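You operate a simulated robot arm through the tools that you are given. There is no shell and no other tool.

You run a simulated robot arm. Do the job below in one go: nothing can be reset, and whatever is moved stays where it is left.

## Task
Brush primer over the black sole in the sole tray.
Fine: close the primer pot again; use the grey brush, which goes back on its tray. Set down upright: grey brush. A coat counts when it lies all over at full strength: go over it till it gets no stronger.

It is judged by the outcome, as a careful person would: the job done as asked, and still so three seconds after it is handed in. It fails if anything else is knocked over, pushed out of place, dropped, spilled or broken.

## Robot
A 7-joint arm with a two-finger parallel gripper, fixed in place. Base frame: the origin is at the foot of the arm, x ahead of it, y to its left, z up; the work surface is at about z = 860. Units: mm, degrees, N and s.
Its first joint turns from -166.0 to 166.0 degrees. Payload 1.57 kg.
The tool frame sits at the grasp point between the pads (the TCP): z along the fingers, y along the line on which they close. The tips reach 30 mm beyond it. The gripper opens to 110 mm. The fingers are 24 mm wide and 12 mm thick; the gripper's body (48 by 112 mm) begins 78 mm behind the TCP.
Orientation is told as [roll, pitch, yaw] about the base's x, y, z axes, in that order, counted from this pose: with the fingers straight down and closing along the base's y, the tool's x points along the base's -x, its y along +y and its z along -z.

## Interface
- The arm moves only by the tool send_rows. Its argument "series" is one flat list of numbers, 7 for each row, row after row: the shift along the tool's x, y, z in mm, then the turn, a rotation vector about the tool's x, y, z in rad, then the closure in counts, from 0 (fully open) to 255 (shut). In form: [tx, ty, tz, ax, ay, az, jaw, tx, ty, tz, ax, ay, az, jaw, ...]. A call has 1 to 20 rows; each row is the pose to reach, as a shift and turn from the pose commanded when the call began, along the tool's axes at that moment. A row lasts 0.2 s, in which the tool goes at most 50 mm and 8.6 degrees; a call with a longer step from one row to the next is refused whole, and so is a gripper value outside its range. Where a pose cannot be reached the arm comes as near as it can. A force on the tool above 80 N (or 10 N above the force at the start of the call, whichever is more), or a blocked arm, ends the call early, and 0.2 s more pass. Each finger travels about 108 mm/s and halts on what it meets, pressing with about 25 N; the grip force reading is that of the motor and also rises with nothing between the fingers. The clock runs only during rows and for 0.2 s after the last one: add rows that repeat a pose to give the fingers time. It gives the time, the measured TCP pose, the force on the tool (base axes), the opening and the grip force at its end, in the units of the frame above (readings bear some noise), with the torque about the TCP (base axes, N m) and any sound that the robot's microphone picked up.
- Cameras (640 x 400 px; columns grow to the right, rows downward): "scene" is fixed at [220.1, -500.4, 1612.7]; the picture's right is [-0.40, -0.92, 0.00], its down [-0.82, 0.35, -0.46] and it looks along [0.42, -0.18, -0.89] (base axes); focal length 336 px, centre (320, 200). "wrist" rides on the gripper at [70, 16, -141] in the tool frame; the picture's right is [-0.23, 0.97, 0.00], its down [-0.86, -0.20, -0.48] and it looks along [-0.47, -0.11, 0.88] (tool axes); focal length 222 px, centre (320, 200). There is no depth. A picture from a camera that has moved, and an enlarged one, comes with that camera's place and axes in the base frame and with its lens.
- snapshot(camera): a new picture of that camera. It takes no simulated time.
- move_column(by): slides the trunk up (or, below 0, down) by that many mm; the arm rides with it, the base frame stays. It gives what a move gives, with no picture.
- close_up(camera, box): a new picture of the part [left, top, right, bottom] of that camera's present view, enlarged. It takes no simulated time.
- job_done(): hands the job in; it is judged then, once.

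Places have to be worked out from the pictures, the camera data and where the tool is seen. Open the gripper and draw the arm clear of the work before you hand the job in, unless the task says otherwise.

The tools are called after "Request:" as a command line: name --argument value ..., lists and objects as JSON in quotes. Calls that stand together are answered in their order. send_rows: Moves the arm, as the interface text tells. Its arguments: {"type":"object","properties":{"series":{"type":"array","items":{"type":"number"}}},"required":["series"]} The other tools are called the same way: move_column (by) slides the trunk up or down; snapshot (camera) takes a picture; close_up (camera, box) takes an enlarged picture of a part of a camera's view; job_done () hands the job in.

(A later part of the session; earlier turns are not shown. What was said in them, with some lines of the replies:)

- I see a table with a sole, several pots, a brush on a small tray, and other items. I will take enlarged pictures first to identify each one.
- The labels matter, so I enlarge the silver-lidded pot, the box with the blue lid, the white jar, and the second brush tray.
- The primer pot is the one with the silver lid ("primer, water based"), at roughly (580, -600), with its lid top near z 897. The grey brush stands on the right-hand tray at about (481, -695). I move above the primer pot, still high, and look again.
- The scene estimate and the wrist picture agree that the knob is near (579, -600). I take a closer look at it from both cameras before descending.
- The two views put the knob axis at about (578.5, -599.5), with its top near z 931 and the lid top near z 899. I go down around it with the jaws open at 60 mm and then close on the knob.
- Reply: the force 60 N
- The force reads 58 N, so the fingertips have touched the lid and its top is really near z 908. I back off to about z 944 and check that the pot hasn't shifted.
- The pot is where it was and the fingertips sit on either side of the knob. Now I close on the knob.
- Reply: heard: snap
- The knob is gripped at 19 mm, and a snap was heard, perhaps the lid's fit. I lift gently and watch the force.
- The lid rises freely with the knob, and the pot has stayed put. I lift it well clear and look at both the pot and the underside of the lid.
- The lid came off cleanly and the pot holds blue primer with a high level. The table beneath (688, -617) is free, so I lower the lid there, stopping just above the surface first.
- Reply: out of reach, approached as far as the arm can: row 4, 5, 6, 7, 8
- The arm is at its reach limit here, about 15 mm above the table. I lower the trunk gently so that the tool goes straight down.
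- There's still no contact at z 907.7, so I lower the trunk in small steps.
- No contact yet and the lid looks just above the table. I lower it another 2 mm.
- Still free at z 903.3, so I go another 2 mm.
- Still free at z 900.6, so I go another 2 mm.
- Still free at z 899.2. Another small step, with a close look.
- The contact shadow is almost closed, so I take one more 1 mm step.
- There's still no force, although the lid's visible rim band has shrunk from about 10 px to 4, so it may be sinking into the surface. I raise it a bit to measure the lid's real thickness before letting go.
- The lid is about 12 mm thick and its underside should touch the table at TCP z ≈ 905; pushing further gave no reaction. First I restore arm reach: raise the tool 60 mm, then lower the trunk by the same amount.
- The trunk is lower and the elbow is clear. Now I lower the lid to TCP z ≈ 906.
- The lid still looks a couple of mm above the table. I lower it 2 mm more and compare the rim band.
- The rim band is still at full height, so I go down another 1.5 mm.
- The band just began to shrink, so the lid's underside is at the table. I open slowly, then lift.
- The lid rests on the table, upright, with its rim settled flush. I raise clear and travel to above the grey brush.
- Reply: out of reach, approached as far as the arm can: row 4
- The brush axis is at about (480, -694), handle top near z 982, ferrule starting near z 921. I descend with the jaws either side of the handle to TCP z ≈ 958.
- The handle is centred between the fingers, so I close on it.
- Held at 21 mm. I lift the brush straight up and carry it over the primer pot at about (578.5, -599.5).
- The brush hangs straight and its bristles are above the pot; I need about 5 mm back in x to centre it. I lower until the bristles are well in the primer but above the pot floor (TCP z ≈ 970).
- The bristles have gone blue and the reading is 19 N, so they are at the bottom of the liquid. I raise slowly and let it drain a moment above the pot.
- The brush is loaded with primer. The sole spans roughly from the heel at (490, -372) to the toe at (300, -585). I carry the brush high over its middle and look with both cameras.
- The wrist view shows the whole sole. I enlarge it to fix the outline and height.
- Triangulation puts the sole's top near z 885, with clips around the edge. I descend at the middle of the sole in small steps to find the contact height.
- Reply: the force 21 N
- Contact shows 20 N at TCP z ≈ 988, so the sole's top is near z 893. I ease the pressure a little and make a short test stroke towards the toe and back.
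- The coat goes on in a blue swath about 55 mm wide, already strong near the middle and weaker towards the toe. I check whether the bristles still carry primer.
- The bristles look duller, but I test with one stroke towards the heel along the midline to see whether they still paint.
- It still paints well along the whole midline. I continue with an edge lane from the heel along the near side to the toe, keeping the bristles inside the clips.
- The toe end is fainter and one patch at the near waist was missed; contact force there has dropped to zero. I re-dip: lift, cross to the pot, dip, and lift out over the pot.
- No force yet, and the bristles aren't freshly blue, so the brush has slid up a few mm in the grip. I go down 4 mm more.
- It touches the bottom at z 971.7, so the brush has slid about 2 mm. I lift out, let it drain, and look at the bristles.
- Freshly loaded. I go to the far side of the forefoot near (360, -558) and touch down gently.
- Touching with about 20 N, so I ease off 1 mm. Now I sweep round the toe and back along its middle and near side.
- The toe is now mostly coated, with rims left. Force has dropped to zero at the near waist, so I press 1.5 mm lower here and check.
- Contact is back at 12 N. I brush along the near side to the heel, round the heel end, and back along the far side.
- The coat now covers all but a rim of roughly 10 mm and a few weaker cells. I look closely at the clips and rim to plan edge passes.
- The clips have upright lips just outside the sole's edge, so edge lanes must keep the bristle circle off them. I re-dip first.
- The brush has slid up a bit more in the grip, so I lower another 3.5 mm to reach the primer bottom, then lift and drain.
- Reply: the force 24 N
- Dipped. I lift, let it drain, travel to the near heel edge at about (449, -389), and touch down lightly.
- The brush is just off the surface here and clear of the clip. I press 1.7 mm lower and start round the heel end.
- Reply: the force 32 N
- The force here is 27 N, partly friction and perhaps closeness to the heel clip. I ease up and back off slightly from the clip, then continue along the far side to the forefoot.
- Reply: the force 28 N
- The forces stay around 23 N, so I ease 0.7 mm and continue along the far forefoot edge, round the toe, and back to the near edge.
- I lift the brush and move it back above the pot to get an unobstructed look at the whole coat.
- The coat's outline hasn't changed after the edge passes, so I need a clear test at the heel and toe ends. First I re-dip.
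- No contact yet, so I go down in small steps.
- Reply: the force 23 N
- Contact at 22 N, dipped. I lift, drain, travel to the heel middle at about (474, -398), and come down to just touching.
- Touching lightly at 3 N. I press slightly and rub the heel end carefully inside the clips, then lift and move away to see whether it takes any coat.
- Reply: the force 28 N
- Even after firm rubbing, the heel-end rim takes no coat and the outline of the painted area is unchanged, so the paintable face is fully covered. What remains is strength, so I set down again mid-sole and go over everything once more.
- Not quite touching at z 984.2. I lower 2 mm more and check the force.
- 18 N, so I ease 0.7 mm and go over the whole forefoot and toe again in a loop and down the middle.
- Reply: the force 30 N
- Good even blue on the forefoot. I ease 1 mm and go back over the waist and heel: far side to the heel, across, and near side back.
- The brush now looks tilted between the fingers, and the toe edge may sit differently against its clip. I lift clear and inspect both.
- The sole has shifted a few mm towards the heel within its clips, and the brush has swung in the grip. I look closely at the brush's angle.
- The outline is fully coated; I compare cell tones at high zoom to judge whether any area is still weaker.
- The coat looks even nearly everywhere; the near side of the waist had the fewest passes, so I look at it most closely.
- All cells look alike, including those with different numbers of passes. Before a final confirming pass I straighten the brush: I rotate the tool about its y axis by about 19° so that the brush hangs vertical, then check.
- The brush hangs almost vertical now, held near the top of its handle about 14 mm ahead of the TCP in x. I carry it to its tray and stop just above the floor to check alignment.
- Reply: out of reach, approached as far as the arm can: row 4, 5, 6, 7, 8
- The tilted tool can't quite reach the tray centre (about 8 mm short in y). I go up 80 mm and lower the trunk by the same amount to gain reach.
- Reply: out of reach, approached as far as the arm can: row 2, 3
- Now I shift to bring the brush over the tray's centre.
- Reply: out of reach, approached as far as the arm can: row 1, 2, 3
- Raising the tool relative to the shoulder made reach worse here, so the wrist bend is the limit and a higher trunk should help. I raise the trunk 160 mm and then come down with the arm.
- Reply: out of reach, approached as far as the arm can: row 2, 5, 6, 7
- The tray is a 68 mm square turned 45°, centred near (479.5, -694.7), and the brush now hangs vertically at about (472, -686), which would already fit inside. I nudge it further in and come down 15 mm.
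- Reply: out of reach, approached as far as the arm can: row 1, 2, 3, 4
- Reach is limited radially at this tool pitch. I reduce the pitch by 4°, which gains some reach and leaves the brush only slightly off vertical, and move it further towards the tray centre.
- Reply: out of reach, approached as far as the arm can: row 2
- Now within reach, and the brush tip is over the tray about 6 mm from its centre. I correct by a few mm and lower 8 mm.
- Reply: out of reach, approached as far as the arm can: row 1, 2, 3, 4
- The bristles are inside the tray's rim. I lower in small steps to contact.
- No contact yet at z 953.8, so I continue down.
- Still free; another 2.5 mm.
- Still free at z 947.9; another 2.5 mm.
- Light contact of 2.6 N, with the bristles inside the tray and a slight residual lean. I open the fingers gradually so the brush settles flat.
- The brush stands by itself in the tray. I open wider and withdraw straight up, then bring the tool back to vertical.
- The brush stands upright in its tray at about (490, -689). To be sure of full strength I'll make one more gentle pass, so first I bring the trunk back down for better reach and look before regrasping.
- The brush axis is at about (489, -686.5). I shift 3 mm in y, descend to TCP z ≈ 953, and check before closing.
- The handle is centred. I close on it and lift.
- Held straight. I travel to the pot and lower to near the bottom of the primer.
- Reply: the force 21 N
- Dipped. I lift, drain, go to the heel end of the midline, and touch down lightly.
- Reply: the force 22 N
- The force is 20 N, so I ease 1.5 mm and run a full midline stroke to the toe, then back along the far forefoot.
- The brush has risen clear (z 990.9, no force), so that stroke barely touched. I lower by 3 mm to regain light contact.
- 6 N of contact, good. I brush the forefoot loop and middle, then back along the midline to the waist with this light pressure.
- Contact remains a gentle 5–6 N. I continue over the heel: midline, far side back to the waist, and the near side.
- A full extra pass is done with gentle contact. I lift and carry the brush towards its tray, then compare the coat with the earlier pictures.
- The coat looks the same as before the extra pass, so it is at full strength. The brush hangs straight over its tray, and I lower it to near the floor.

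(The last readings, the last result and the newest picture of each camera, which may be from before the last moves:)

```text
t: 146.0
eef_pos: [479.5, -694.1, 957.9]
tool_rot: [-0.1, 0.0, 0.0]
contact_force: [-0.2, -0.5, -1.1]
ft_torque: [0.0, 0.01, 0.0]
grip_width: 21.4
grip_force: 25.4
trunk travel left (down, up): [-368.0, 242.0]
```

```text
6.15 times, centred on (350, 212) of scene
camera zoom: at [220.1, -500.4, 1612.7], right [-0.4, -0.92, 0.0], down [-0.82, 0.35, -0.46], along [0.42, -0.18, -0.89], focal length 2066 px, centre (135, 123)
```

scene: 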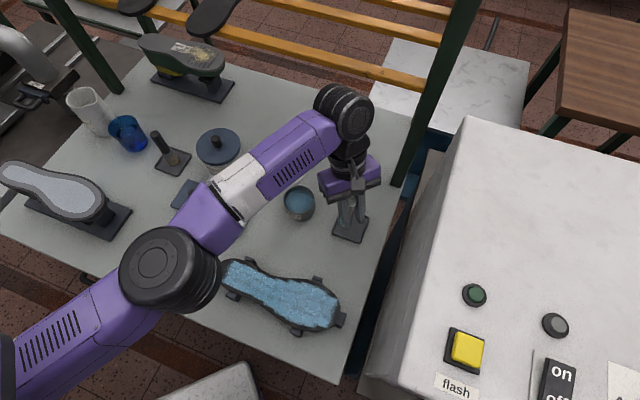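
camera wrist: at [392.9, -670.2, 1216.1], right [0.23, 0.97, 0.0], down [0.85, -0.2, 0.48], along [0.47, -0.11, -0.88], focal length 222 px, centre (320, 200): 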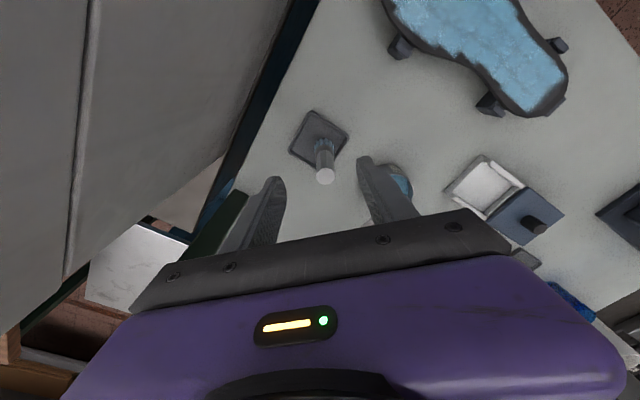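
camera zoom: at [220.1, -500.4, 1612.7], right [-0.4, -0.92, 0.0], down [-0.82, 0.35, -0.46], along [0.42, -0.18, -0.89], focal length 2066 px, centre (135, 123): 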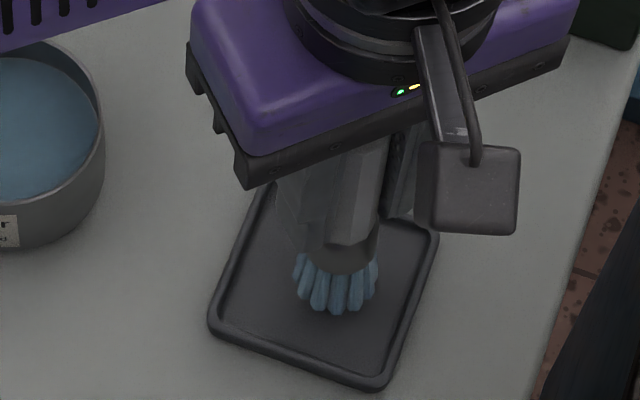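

Centred over the tray. I lower the last millimetres in small steps until contact.

Request:
send_rows --series '[0, 0, 2, 0, 0, 0, 255, 0, 0, 4, 0, 0, 0, 255, 0, 0, 5.5, 0, 0, 0, 255, 0, 0, 5.5, 0, 0, 0, 255]'

```text
t: 147.0
eef_pos: [482.1, -694.8, 950.8]
tool_rot: [0.0, 0.0, 0.0]
contact_force: [-0.6, 0.3, 0.3]
ft_torque: [0.01, -0.01, -0.05]
grip_width: 21.3
grip_force: 24.7
trunk travel left (down, up): [-368.0, 242.0]
```

No contact yet at z 950.8; a little further.

Request:
send_rows --series '[0, 0, 1, 0, 0, 0, 255, 0, 0, 2, 0, 0, 0, 255, 0, 0, 2, 0, 0, 0, 255]'

```text
t: 147.8
eef_pos: [480.2, -695.4, 949.0]
tool_rot: [0.0, 0.0, -0.1]
contact_force: [0.9, 0.2, -1.0]
ft_torque: [0.01, 0.01, 0.03]
grip_width: 21.5
grip_force: 25.1
trunk travel left (down, up): [-368.0, 242.0]
```

Still free at z 949; another 1.5 mm.

Request:
send_rows --series '[0, 0, 1, 0, 0, 0, 255, 0, 0, 1.5, 0, 0, 0, 255, 0, 0, 1.5, 0, 0, 0, 255]'

Request:
close_up --camera "scene" --box '[320, 180, 380, 245]'

```text
t: 148.6
eef_pos: [481.1, -694.7, 948.1]
tool_rot: [0.0, 0.0, 0.0]
contact_force: [0.2, -0.1, -0.9]
ft_torque: [-0.02, 0.02, 0.02]
grip_width: 21.1
grip_force: 25.2
trunk travel left (down, up): [-368.0, 242.0]
```

```text
6.15 times, centred on (350, 212) of scene
camera zoom: at [220.1, -500.4, 1612.7], right [-0.4, -0.92, 0.0], down [-0.82, 0.35, -0.46], along [0.42, -0.18, -0.89], focal length 2066 px, centre (135, 123)
```

zoom: 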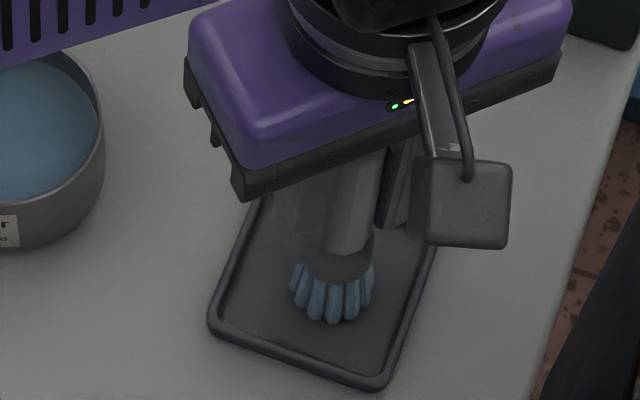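

Nearly down; another 1.5 mm.

Request:
send_rows --series '[0, 0, 1, 0, 0, 0, 255, 0, 0, 1.5, 0, 0, 0, 255, 0, 0, 1.5, 0, 0, 0, 255]'

```text
t: 149.4
eef_pos: [480.4, -693.9, 946.1]
tool_rot: [0.0, 0.0, 0.0]
contact_force: [-0.2, -0.1, 0.0]
ft_torque: [0.03, 0.01, 0.01]
grip_width: 21.5
grip_force: 25.7
trunk travel left (down, up): [-368.0, 242.0]
```

Still no force, though the brush should be about down by now. I look carefully at the brush and tray before going lower.

Request:
close_up --camera "scene" --box '[325, 195, 375, 245]'

Request:
close_up --camera "wrist" --box '[240, 100, 400, 240]'

```text
8.00 times, centred on (350, 220) of scene
camera zoom: at [220.1, -500.4, 1612.7], right [-0.4, -0.92, 0.0], down [-0.82, 0.35, -0.46], along [0.42, -0.18, -0.89], focal length 2686 px, centre (80, 40)
```

zoom: 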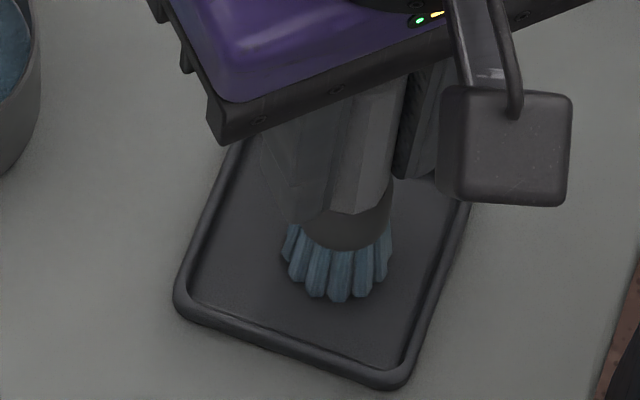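

```text
2.86 times, centred on (320, 170) of wrist
camera zoom: at [410.5, -679.1, 1087.9], right [0.23, 0.97, 0.0], down [0.86, -0.2, 0.48], along [0.47, -0.11, -0.88], focal length 635 px, centre (320, 286)
```

zoom: 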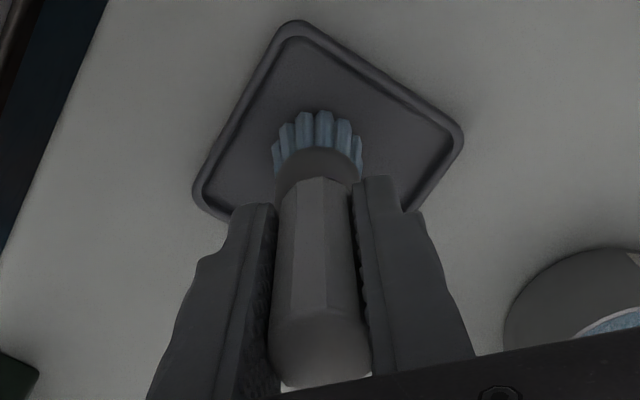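

The views show the brush simply slid up in the grip (its cap is nearer the camera), so it should reach the tray floor near z 944. I continue down gently.

Request:
send_rows --series '[0, 0, 1, 0, 0, 0, 255, 0, 0, 2, 0, 0, 0, 255, 0, 0, 2, 0, 0, 0, 255]'

```text
t: 150.2
eef_pos: [480.1, -695.6, 945.4]
tool_rot: [-0.1, 0.0, 0.1]
contact_force: [-0.3, 2.2, 10.4]
ft_torque: [0.15, -0.09, 0.04]
grip_width: 21.6
grip_force: 25.2
trunk travel left (down, up): [-368.0, 242.0]
```

Contact at 10 N: the brush stands on the tray floor. I ease off slightly and open the fingers gradually.

Request:
send_rows --series '[0, 0, -0.7, 0, 0, 0, 255, 0, 0, -0.7, 0, 0, 0, 215, 0, 0, -0.7, 0, 0, 0, 205, 0, 0, -0.7, 0, 0, 0, 200, 0, 0, -0.7, 0, 0, 0, 192, 0, 0, -0.7, 0, 0, 0, 180, 0, 0, -0.7, 0, 0, 0, 150, 0, 0, -0.7, 0, 0, 0, 130, 0, 0, -0.7, 0, 0, 0, 130]'

Request:
close_up --camera "wrist" --box '[240, 100, 400, 240]'

Request:
close_up --camera "scene" --box '[320, 180, 380, 245]'

```text
t: 152.2
eef_pos: [479.2, -695.0, 944.5]
tool_rot: [0.0, 0.1, 0.0]
contact_force: [0.4, -0.2, -0.2]
ft_torque: [0.01, -0.01, 0.01]
grip_width: 54.1
grip_force: 0.1
trunk travel left (down, up): [-368.0, 242.0]
```

```text
2.86 times, centred on (320, 170) of wrist
camera zoom: at [410.5, -679.6, 1086.8], right [0.23, 0.97, 0.0], down [0.86, -0.2, 0.48], along [0.47, -0.11, -0.88], focal length 635 px, centre (320, 286)
```

zoom: 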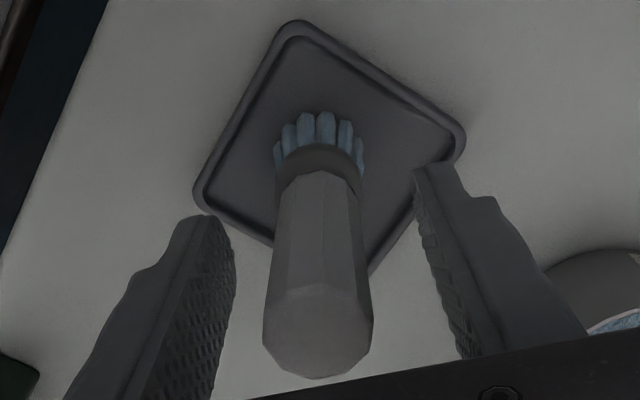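

```text
6.15 times, centred on (350, 212) of scene
camera zoom: at [220.1, -500.4, 1612.7], right [-0.4, -0.92, 0.0], down [-0.82, 0.35, -0.46], along [0.42, -0.18, -0.89], focal length 2066 px, centre (135, 123)
```

zoom: 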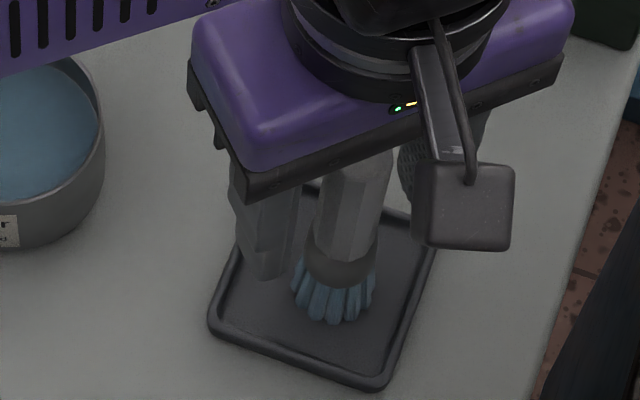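

The brush stands upright and centred on its tray. I lift clear straight up and travel to above the lid at about (684, -613).

Request:
send_rows --series '[0, 0, -30, 0, 0, 0, 116, 0, 0, -65, 0, 0, 0, 116, 0, 0, -95, 0, 0, 0, 116, -35, 14, -95, 0, 0, 0, 116, -78, 31, -90, 0, 0, 0, 116, -121, 48, -80, 0, 0, 0, 116, -162, 65, -70, 0, 0, 0, 116, -195, 78, -60, 0, 0, 0, 116, -204, 82, -50, 0, 0, 0, 116, -204, 82, -50, 0, 0, 0, 116]'

Request:
snapshot --camera "wrist"

Request:
snapshot --camera "scene"

Request:
close_up --camera "wrist" --box '[260, 80, 380, 200]'

Request:
close_up --camera "scene" --box '[265, 140, 325, 225]'

```text
t: 154.4
eef_pos: [687.8, -610.7, 997.1]
tool_rot: [0.0, 0.0, 0.0]
contact_force: [0.7, -0.7, 0.5]
ft_torque: [-0.01, 0.01, 0.0]
grip_width: 60.1
grip_force: 0.1
trunk travel left (down, up): [-368.0, 242.0]
```

```text
taken
camera wrist: at [617.0, -594.8, 1138.3], right [0.23, 0.97, 0.0], down [0.86, -0.2, 0.48], along [0.47, -0.11, -0.88], focal length 222 px, centre (320, 200)
```

wrist: 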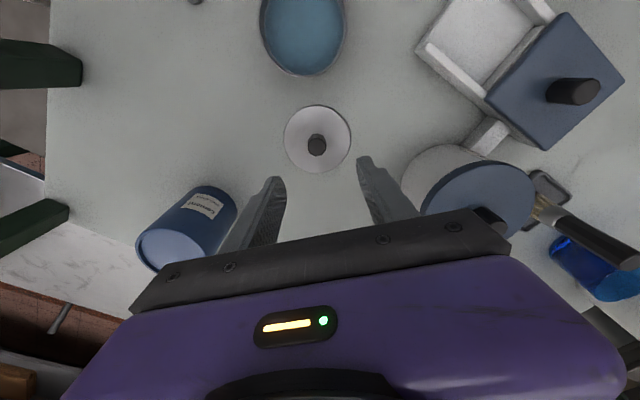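

```text
taken
```

scene: 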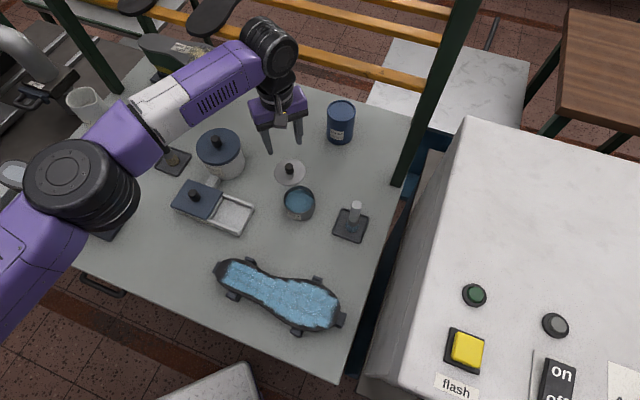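

```text
3.33 times, centred on (320, 140) of wrist
camera zoom: at [617.0, -594.8, 1138.3], right [0.23, 0.97, 0.0], down [0.86, -0.2, 0.48], along [0.47, -0.11, -0.88], focal length 740 px, centre (320, 400)
```

zoom: 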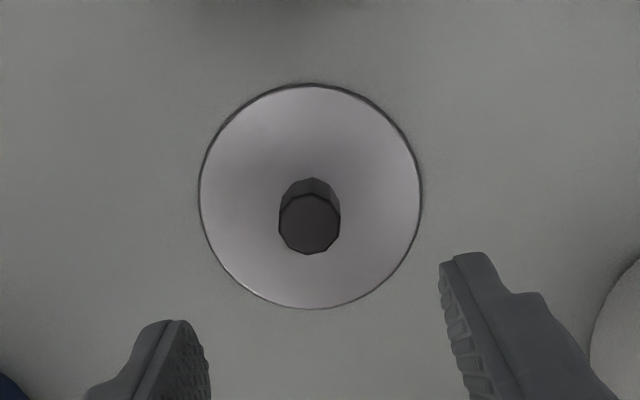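

```text
4.71 times, centred on (295, 182) of scene
camera zoom: at [220.1, -500.4, 1612.7], right [-0.4, -0.92, 0.0], down [-0.82, 0.35, -0.46], along [0.42, -0.18, -0.89], focal length 1580 px, centre (438, 282)
```

zoom: 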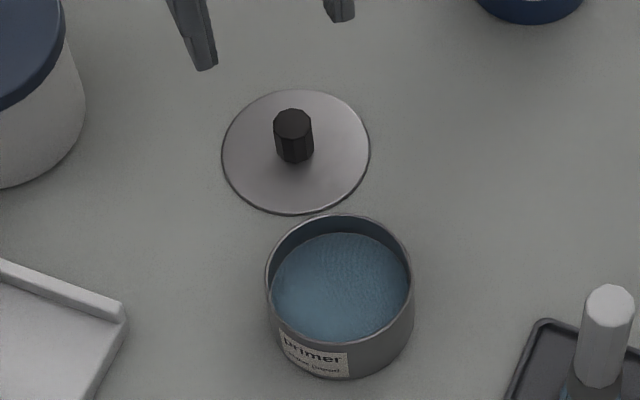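

The knob is at about (685, -615) on the table. I line up and descend around it to TCP z ≈ 899.

Request:
send_rows --series '[2.8, -4.3, 10, 0, 0, 0, 116, 2.8, -4.3, 45, 0, 0, 0, 116, 2.8, -4.3, 75, 0, 0, 0, 116, 2.8, -4.3, 92, 0, 0, 0, 116, 2.8, -4.3, 97, 0, 0, 0, 116, 2.8, -4.3, 97, 0, 0, 0, 116]'

Request:
close_up --camera "wrist" --box '[240, 90, 400, 230]'

Request:
close_up --camera "scene" --box '[265, 140, 325, 200]'

```text
t: 155.8
eef_pos: [682.5, -616.4, 898.7]
tool_rot: [0.0, 0.0, -0.1]
contact_force: [0.9, 0.0, -0.5]
ft_torque: [0.0, -0.03, -0.01]
grip_width: 60.1
grip_force: 0.0
trunk travel left (down, up): [-368.0, 242.0]
```

```text
2.86 times, centred on (320, 160) of wrist
camera zoom: at [613.1, -600.5, 1040.7], right [0.23, 0.97, 0.0], down [0.85, -0.2, 0.48], along [0.47, -0.11, -0.88], focal length 635 px, centre (320, 314)
```

zoom: 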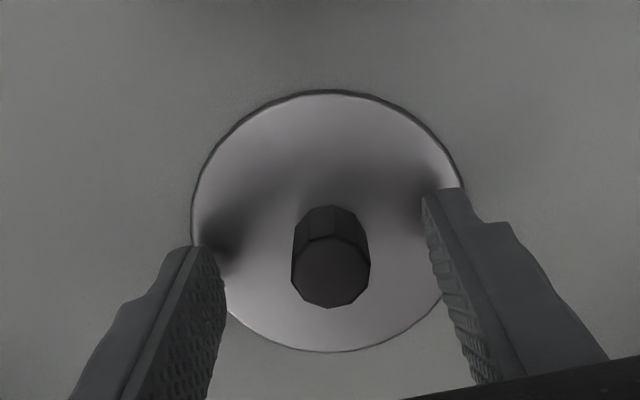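

```text
6.67 times, centred on (295, 170) of scene
camera zoom: at [220.1, -500.4, 1612.7], right [-0.4, -0.92, 0.0], down [-0.82, 0.35, -0.46], along [0.42, -0.18, -0.89], focal length 2238 px, centre (487, 400)
```

zoom: 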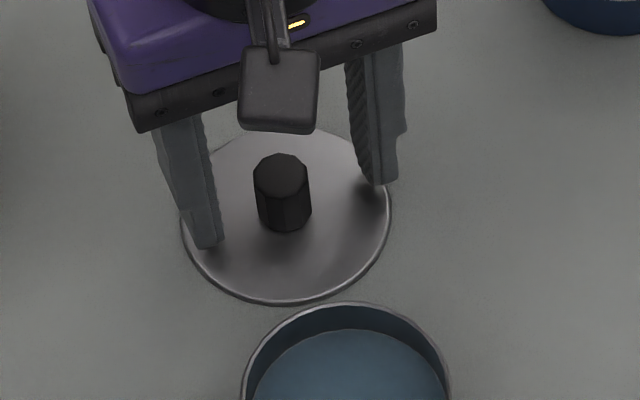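

The knob is between the pads with clearance. I close on it and lift gently.

Request:
send_rows --series '[0, 0, 0, 0, 0, 0, 165, 0, 0, 0, 0, 0, 0, 200, 0, 0, 0, 0, 0, 0, 225, 0, 0, 0, 0, 0, 0, 255, 0, 0, 0, 0, 0, 0, 255, 0, 0, 0, 0, 0, 0, 255, 0, 0, -8, 0, 0, 0, 255, 0, 0, -30, 0, 0, 0, 255, 0, 0, -60, 0, 0, 0, 255, 0, 0, -80, 0, 0, 0, 255, 0, 0, -80, 0, 0, 0, 255]'

Request:
close_up --camera "wrist" --box '[240, 0, 400, 230]'

Request:
close_up --camera "scene" --box '[250, 120, 340, 225]'

```text
t: 158.2
eef_pos: [681.4, -617.1, 977.5]
tool_rot: [-0.1, -0.1, 0.1]
contact_force: [0.0, 0.0, -0.2]
ft_torque: [-0.01, 0.04, 0.0]
grip_width: 19.6
grip_force: 25.1
trunk travel left (down, up): [-368.0, 242.0]
```

```text
1.74 times, centred on (320, 115) of wrist
camera zoom: at [612.0, -602.2, 1120.0], right [0.23, 0.97, 0.0], down [0.86, -0.2, 0.48], along [0.47, -0.11, -0.88], focal length 386 px, centre (320, 348)
```

zoom: 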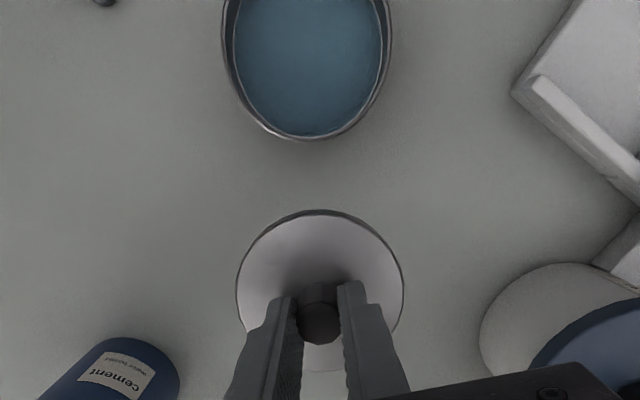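

```text
3.81 times, centred on (295, 172) of scene
camera zoom: at [220.1, -500.4, 1612.7], right [-0.4, -0.92, 0.0], down [-0.82, 0.35, -0.46], along [0.42, -0.18, -0.89], focal length 1279 px, centre (415, 305)
```

zoom: 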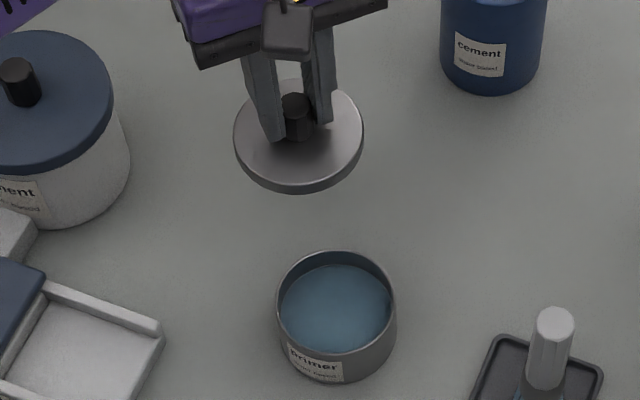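

The lid is held level. The pot hasn't moved, so I carry the lid above it at about (577.5, -600.2) and check alignment.

Request:
send_rows --series '[0, 0, -15, 0, 0, 0, 255, 35, 5.5, -15, 0, 0, 0, 255, 70, 11, -15, 0, 0, 0, 255, 95, 15, -15, 0, 0, 0, 255, 104.5, 16.6, -15, 0, 0, 0, 255, 104.5, 16.6, -15, 0, 0, 0, 255, 104.5, 16.6, 0, 0, 0, 0, 255, 104.5, 16.6, 15, 0, 0, 0, 255, 104.5, 16.6, 15, 0, 0, 0, 255]'

Request:
close_up --camera "wrist" --box '[240, 80, 400, 230]'

Request:
close_up --camera "scene" --box '[270, 160, 330, 225]'

```text
t: 160.2
eef_pos: [578.6, -602.9, 962.8]
tool_rot: [-0.1, 0.0, -0.1]
contact_force: [-0.2, 0.3, -0.3]
ft_torque: [-0.01, 0.01, -0.01]
grip_width: 19.9
grip_force: 24.9
trunk travel left (down, up): [-368.0, 242.0]
```

```text
2.67 times, centred on (320, 155) of wrist
camera zoom: at [508.4, -586.1, 1104.0], right [0.23, 0.97, 0.0], down [0.86, -0.2, 0.48], along [0.47, -0.11, -0.88], focal length 592 px, centre (320, 320)
```

zoom: 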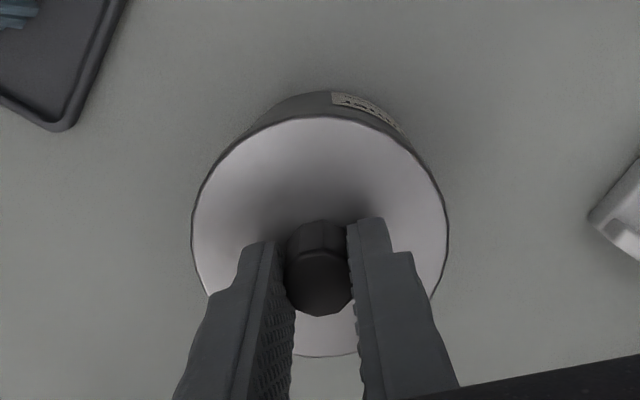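

```text
6.15 times, centred on (300, 192) of scene
camera zoom: at [220.1, -500.4, 1612.7], right [-0.4, -0.92, 0.0], down [-0.82, 0.35, -0.46], along [0.42, -0.18, -0.89], focal length 2066 px, centre (443, 246)
```

zoom: 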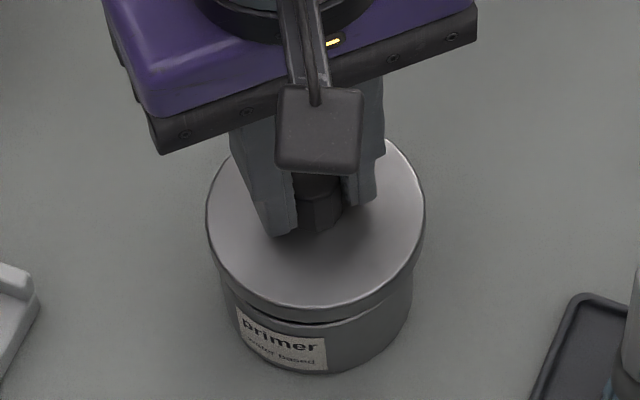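

The lid is right above the pot, only about 1.5 mm off in y. I correct that and lower until close to the seat.

Request:
send_rows --series '[-0.5, 1.7, 0, 0, 0, 0, 255, -0.5, 1.7, 6, 0, 0, 0, 255, -0.5, 1.7, 11, 0, 0, 0, 255, -0.5, 1.7, 15, 0, 0, 0, 255, -0.5, 1.7, 15, 0, 0, 0, 255]'

Request:
close_up --camera "scene" --box '[270, 160, 330, 225]'

```text
t: 161.4
eef_pos: [578.4, -597.0, 948.5]
tool_rot: [0.0, 0.0, 0.0]
contact_force: [-0.5, -0.5, 0.1]
ft_torque: [0.02, -0.01, 0.0]
grip_width: 19.5
grip_force: 24.9
trunk travel left (down, up): [-368.0, 242.0]
```

```text
6.15 times, centred on (300, 192) of scene
camera zoom: at [220.1, -500.4, 1612.7], right [-0.4, -0.92, 0.0], down [-0.82, 0.35, -0.46], along [0.42, -0.18, -0.89], focal length 2066 px, centre (443, 246)
```

zoom: 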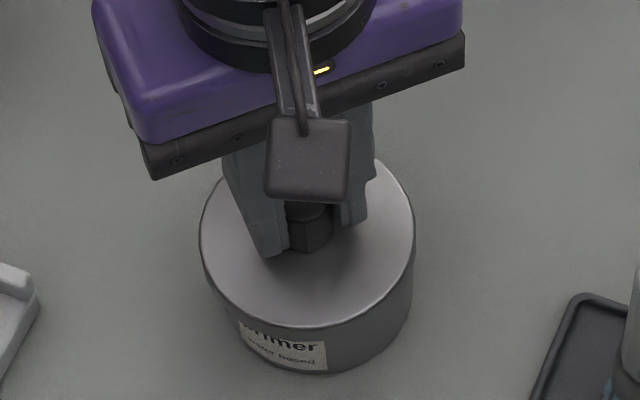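

The lid is about 1.5 mm too far to the left now; I correct half of that shift and lower on to the rim in small steps.

Request:
send_rows --series '[0, -1.4, 0, 0, 0, 0, 255, 0, -1.4, 2, 0, 0, 0, 255, 0, -1.4, 3.5, 0, 0, 0, 255, 0, -1.4, 3.5, 0, 0, 0, 255]'

Request:
close_up --camera "scene" --box '[276, 180, 324, 225]'

```text
t: 162.4
eef_pos: [576.6, -600.7, 946.1]
tool_rot: [-0.1, 0.0, -0.1]
contact_force: [-2.3, 4.2, 12.4]
ft_torque: [0.14, 0.11, 0.01]
grip_width: 19.7
grip_force: 25.0
trunk travel left (down, up): [-368.0, 242.0]
heard: snap
```

```text
8.89 times, centred on (300, 202) of scene
camera zoom: at [220.1, -500.4, 1612.7], right [-0.4, -0.92, 0.0], down [-0.82, 0.35, -0.46], along [0.42, -0.18, -0.89], focal length 2984 px, centre (498, 178)
```

zoom: 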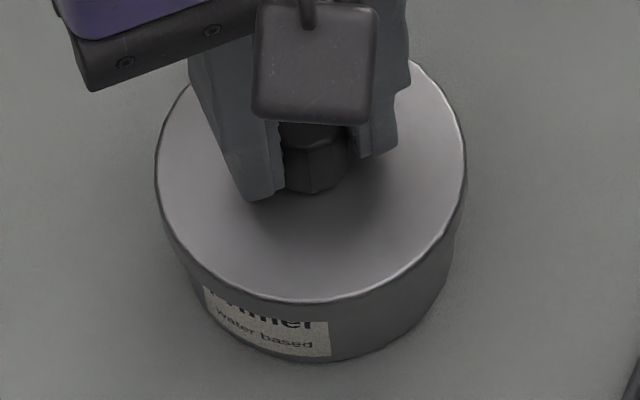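

A snap was heard and the force is 12 N, so the lid has gone on. I press 2 mm more to be sure it is fully seated.

Request:
send_rows --series '[0, 0, 1, 0, 0, 0, 255, 0, 0, 2, 0, 0, 0, 255, 0, 0, 2, 0, 0, 0, 255]'

Request:
close_up --camera "scene" --box '[276, 180, 324, 225]'

```text
t: 163.2
eef_pos: [577.1, -599.4, 944.3]
tool_rot: [0.0, 0.0, -0.1]
contact_force: [-6.9, 7.3, 27.8]
ft_torque: [0.29, 0.17, 0.05]
grip_width: 19.8
grip_force: 25.3
trunk travel left (down, up): [-368.0, 242.0]
```

```text
8.89 times, centred on (300, 202) of scene
camera zoom: at [220.1, -500.4, 1612.7], right [-0.4, -0.92, 0.0], down [-0.82, 0.35, -0.46], along [0.42, -0.18, -0.89], focal length 2984 px, centre (498, 178)
```

zoom: 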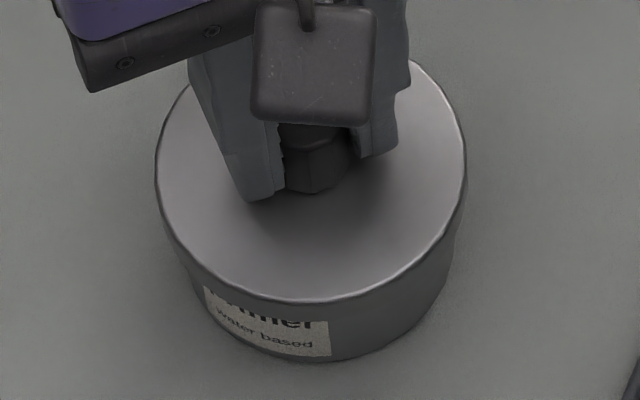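

The lid is firmly seated (28 N, no further travel). I relax the pressure, open the fingers, and lift straight up.

Request:
send_rows --series '[0, 0, -2, 0, 0, 0, 255, 0, 0, -3, 0, 0, 0, 220, 0, 0, -3, 0, 0, 0, 195, 0, 0, -3, 0, 0, 0, 160, 0, 0, -3, 0, 0, 0, 116, 0, 0, -3, 0, 0, 0, 116, 0, 0, -25, 0, 0, 0, 116, 0, 0, -60, 0, 0, 0, 116, 0, 0, -100, 0, 0, 0, 116, 0, 0, -140, 0, 0, 0, 116, 0, 0, -140, 0, 0, 0, 116]'

Request:
close_up --camera "scene" --box '[276, 180, 324, 225]'

Request:
snapshot --camera "wrist"

Request:
snapshot --camera "scene"

```text
t: 165.6
eef_pos: [576.5, -598.2, 1084.6]
tool_rot: [0.0, -0.1, 0.0]
contact_force: [0.2, 0.3, 0.0]
ft_torque: [0.0, -0.01, 0.02]
grip_width: 59.9
grip_force: 0.0
trunk travel left (down, up): [-368.0, 242.0]
```

```text
8.89 times, centred on (300, 202) of scene
camera zoom: at [220.1, -500.4, 1612.7], right [-0.4, -0.92, 0.0], down [-0.82, 0.35, -0.46], along [0.42, -0.18, -0.89], focal length 2984 px, centre (498, 178)
```

zoom: 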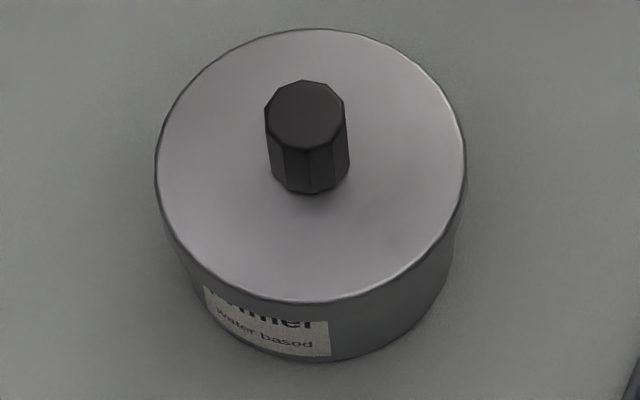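

```text
taken
camera wrist: at [507.7, -582.6, 1225.8], right [0.23, 0.97, 0.0], down [0.86, -0.2, 0.48], along [0.47, -0.11, -0.88], focal length 222 px, centre (320, 200)
```

wrist: 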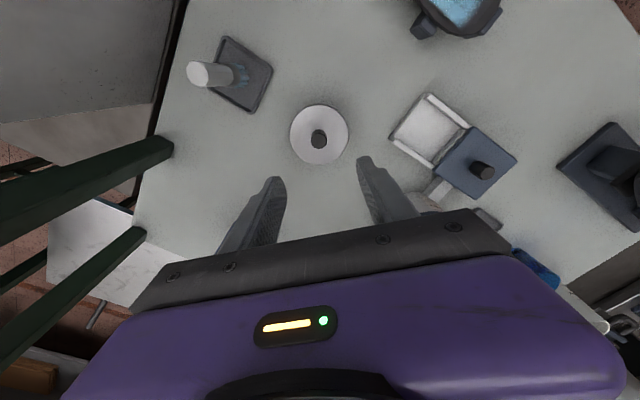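

```text
taken
```

scene: 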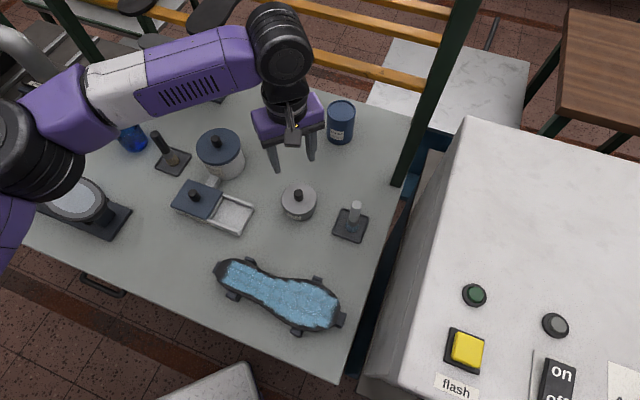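

The lid sits exactly as it did at first, and the brush stands upright on its tray. I open the gripper fully and draw the arm up and away.

Request:
send_rows --series '[0, 0, -40, 0, 0, 0, 80, 0, 0, -80, 0, 0, 0, 40, 15, 20, -115, 0, 0, 0, 0, 35, 50, -145, 0, 0, 0, 0, 60, 85, -170, 0, 0, 0, 0, 78, 113, -190, 0, 0, 0, 0, 78, 113, -190, 0, 0, 0, 0]'

Request:
snapshot --camera "scene"

Request:
close_up --camera "scene" --box '[320, 190, 380, 250]'

Request:
close_up --camera "scene" --box '[200, 240, 360, 350]'

Request:
snapshot --camera "wrist"

```text
t: 167.2
eef_pos: [501.8, -487.6, 1273.9]
tool_rot: [0.0, 0.0, 0.0]
contact_force: [1.0, -0.7, 1.0]
ft_torque: [-0.01, -0.01, 0.01]
grip_width: 109.8
grip_force: 0.0
trunk travel left (down, up): [-368.0, 242.0]
```

```text
taken
```

scene: 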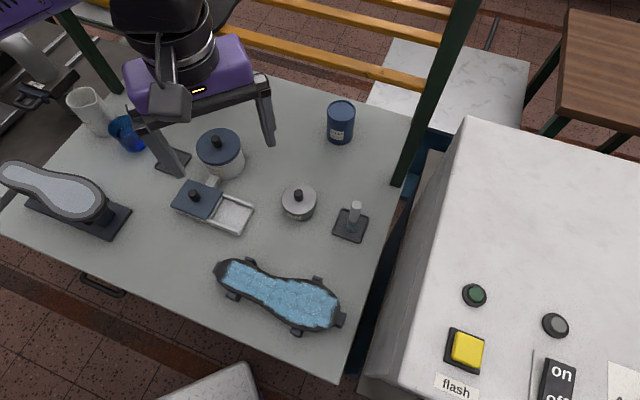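

```text
6.67 times, centred on (350, 220) of scene
camera zoom: at [220.1, -500.4, 1612.7], right [-0.4, -0.92, 0.0], down [-0.82, 0.35, -0.46], along [0.42, -0.18, -0.89], focal length 2238 px, centre (120, 67)
```

zoom: 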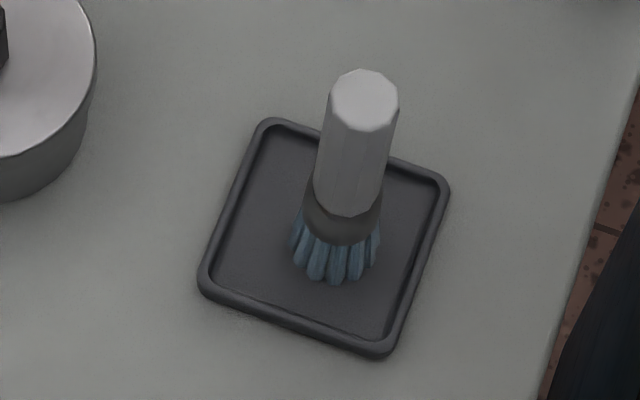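

```text
3.64 times, centred on (280, 295) of scene
camera zoom: at [220.1, -500.4, 1612.7], right [-0.4, -0.92, 0.0], down [-0.82, 0.35, -0.46], along [0.42, -0.18, -0.89], focal length 1221 px, centre (466, -146)
```

zoom: 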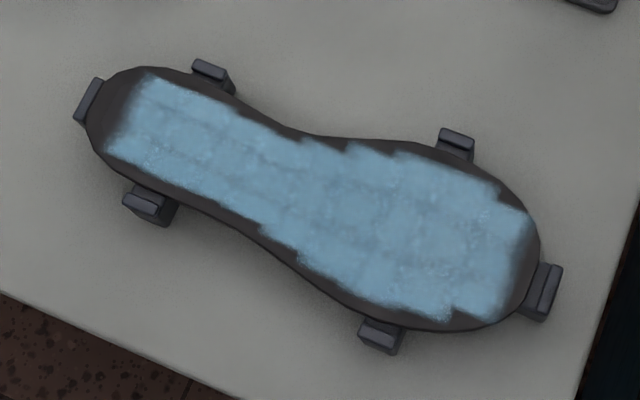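

```text
taken
camera wrist: at [430.8, -471.2, 1415.9], right [0.23, 0.97, 0.0], down [0.85, -0.2, 0.48], along [0.47, -0.11, -0.88], focal length 222 px, centre (320, 200)
```

wrist: 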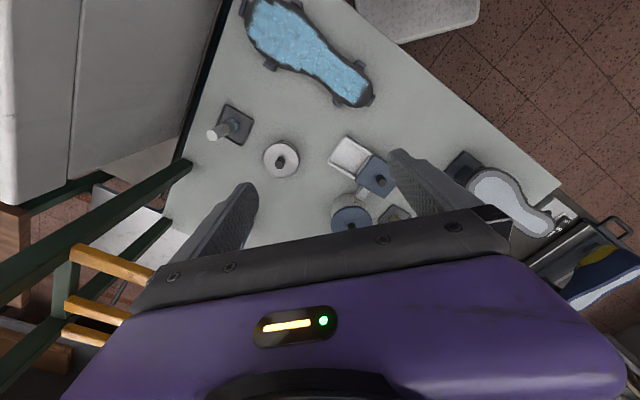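

Everything is in place: the sole has an even coat, the primer pot is closed, and the grey brush stands upright on its tray. The arm is clear with the gripper open, so I hand the job in.

Request:
job_done

```text
The job is handed in.
```

I brushed primer over the black sole and handed the job in. The primer pot is closed again, and the grey brush stands upright, centred on its tray.

- **Coat:** I went over the sole with five dips of primer. The last full pass made no visible difference, so I judged the coat to be at full strength.
- **Bare rim:** A rim stayed uncoated, about 7–10 mm along the sides and up to about 18 mm at the heel end. Edge passes along the far side, the toe and the heel did not widen the coat. Firm rubbing at the heel end did not take either, so I took the rim to be outside the coated face. I made no close pass along the near waist and heel edge.
- **Sole position:** Brushing pushed the sole about 3 mm towards the heel within its clips. It is still in the tray, but not exactly where it started.
- **Pot lid:** I set the lid on the table while working, then put it back. It snapped on and sits as it did at the start.

The brush slipped and tilted in the grip partway through. I set it down on its tray and took hold of it again before the last pass. Nothing else on the table was moved.
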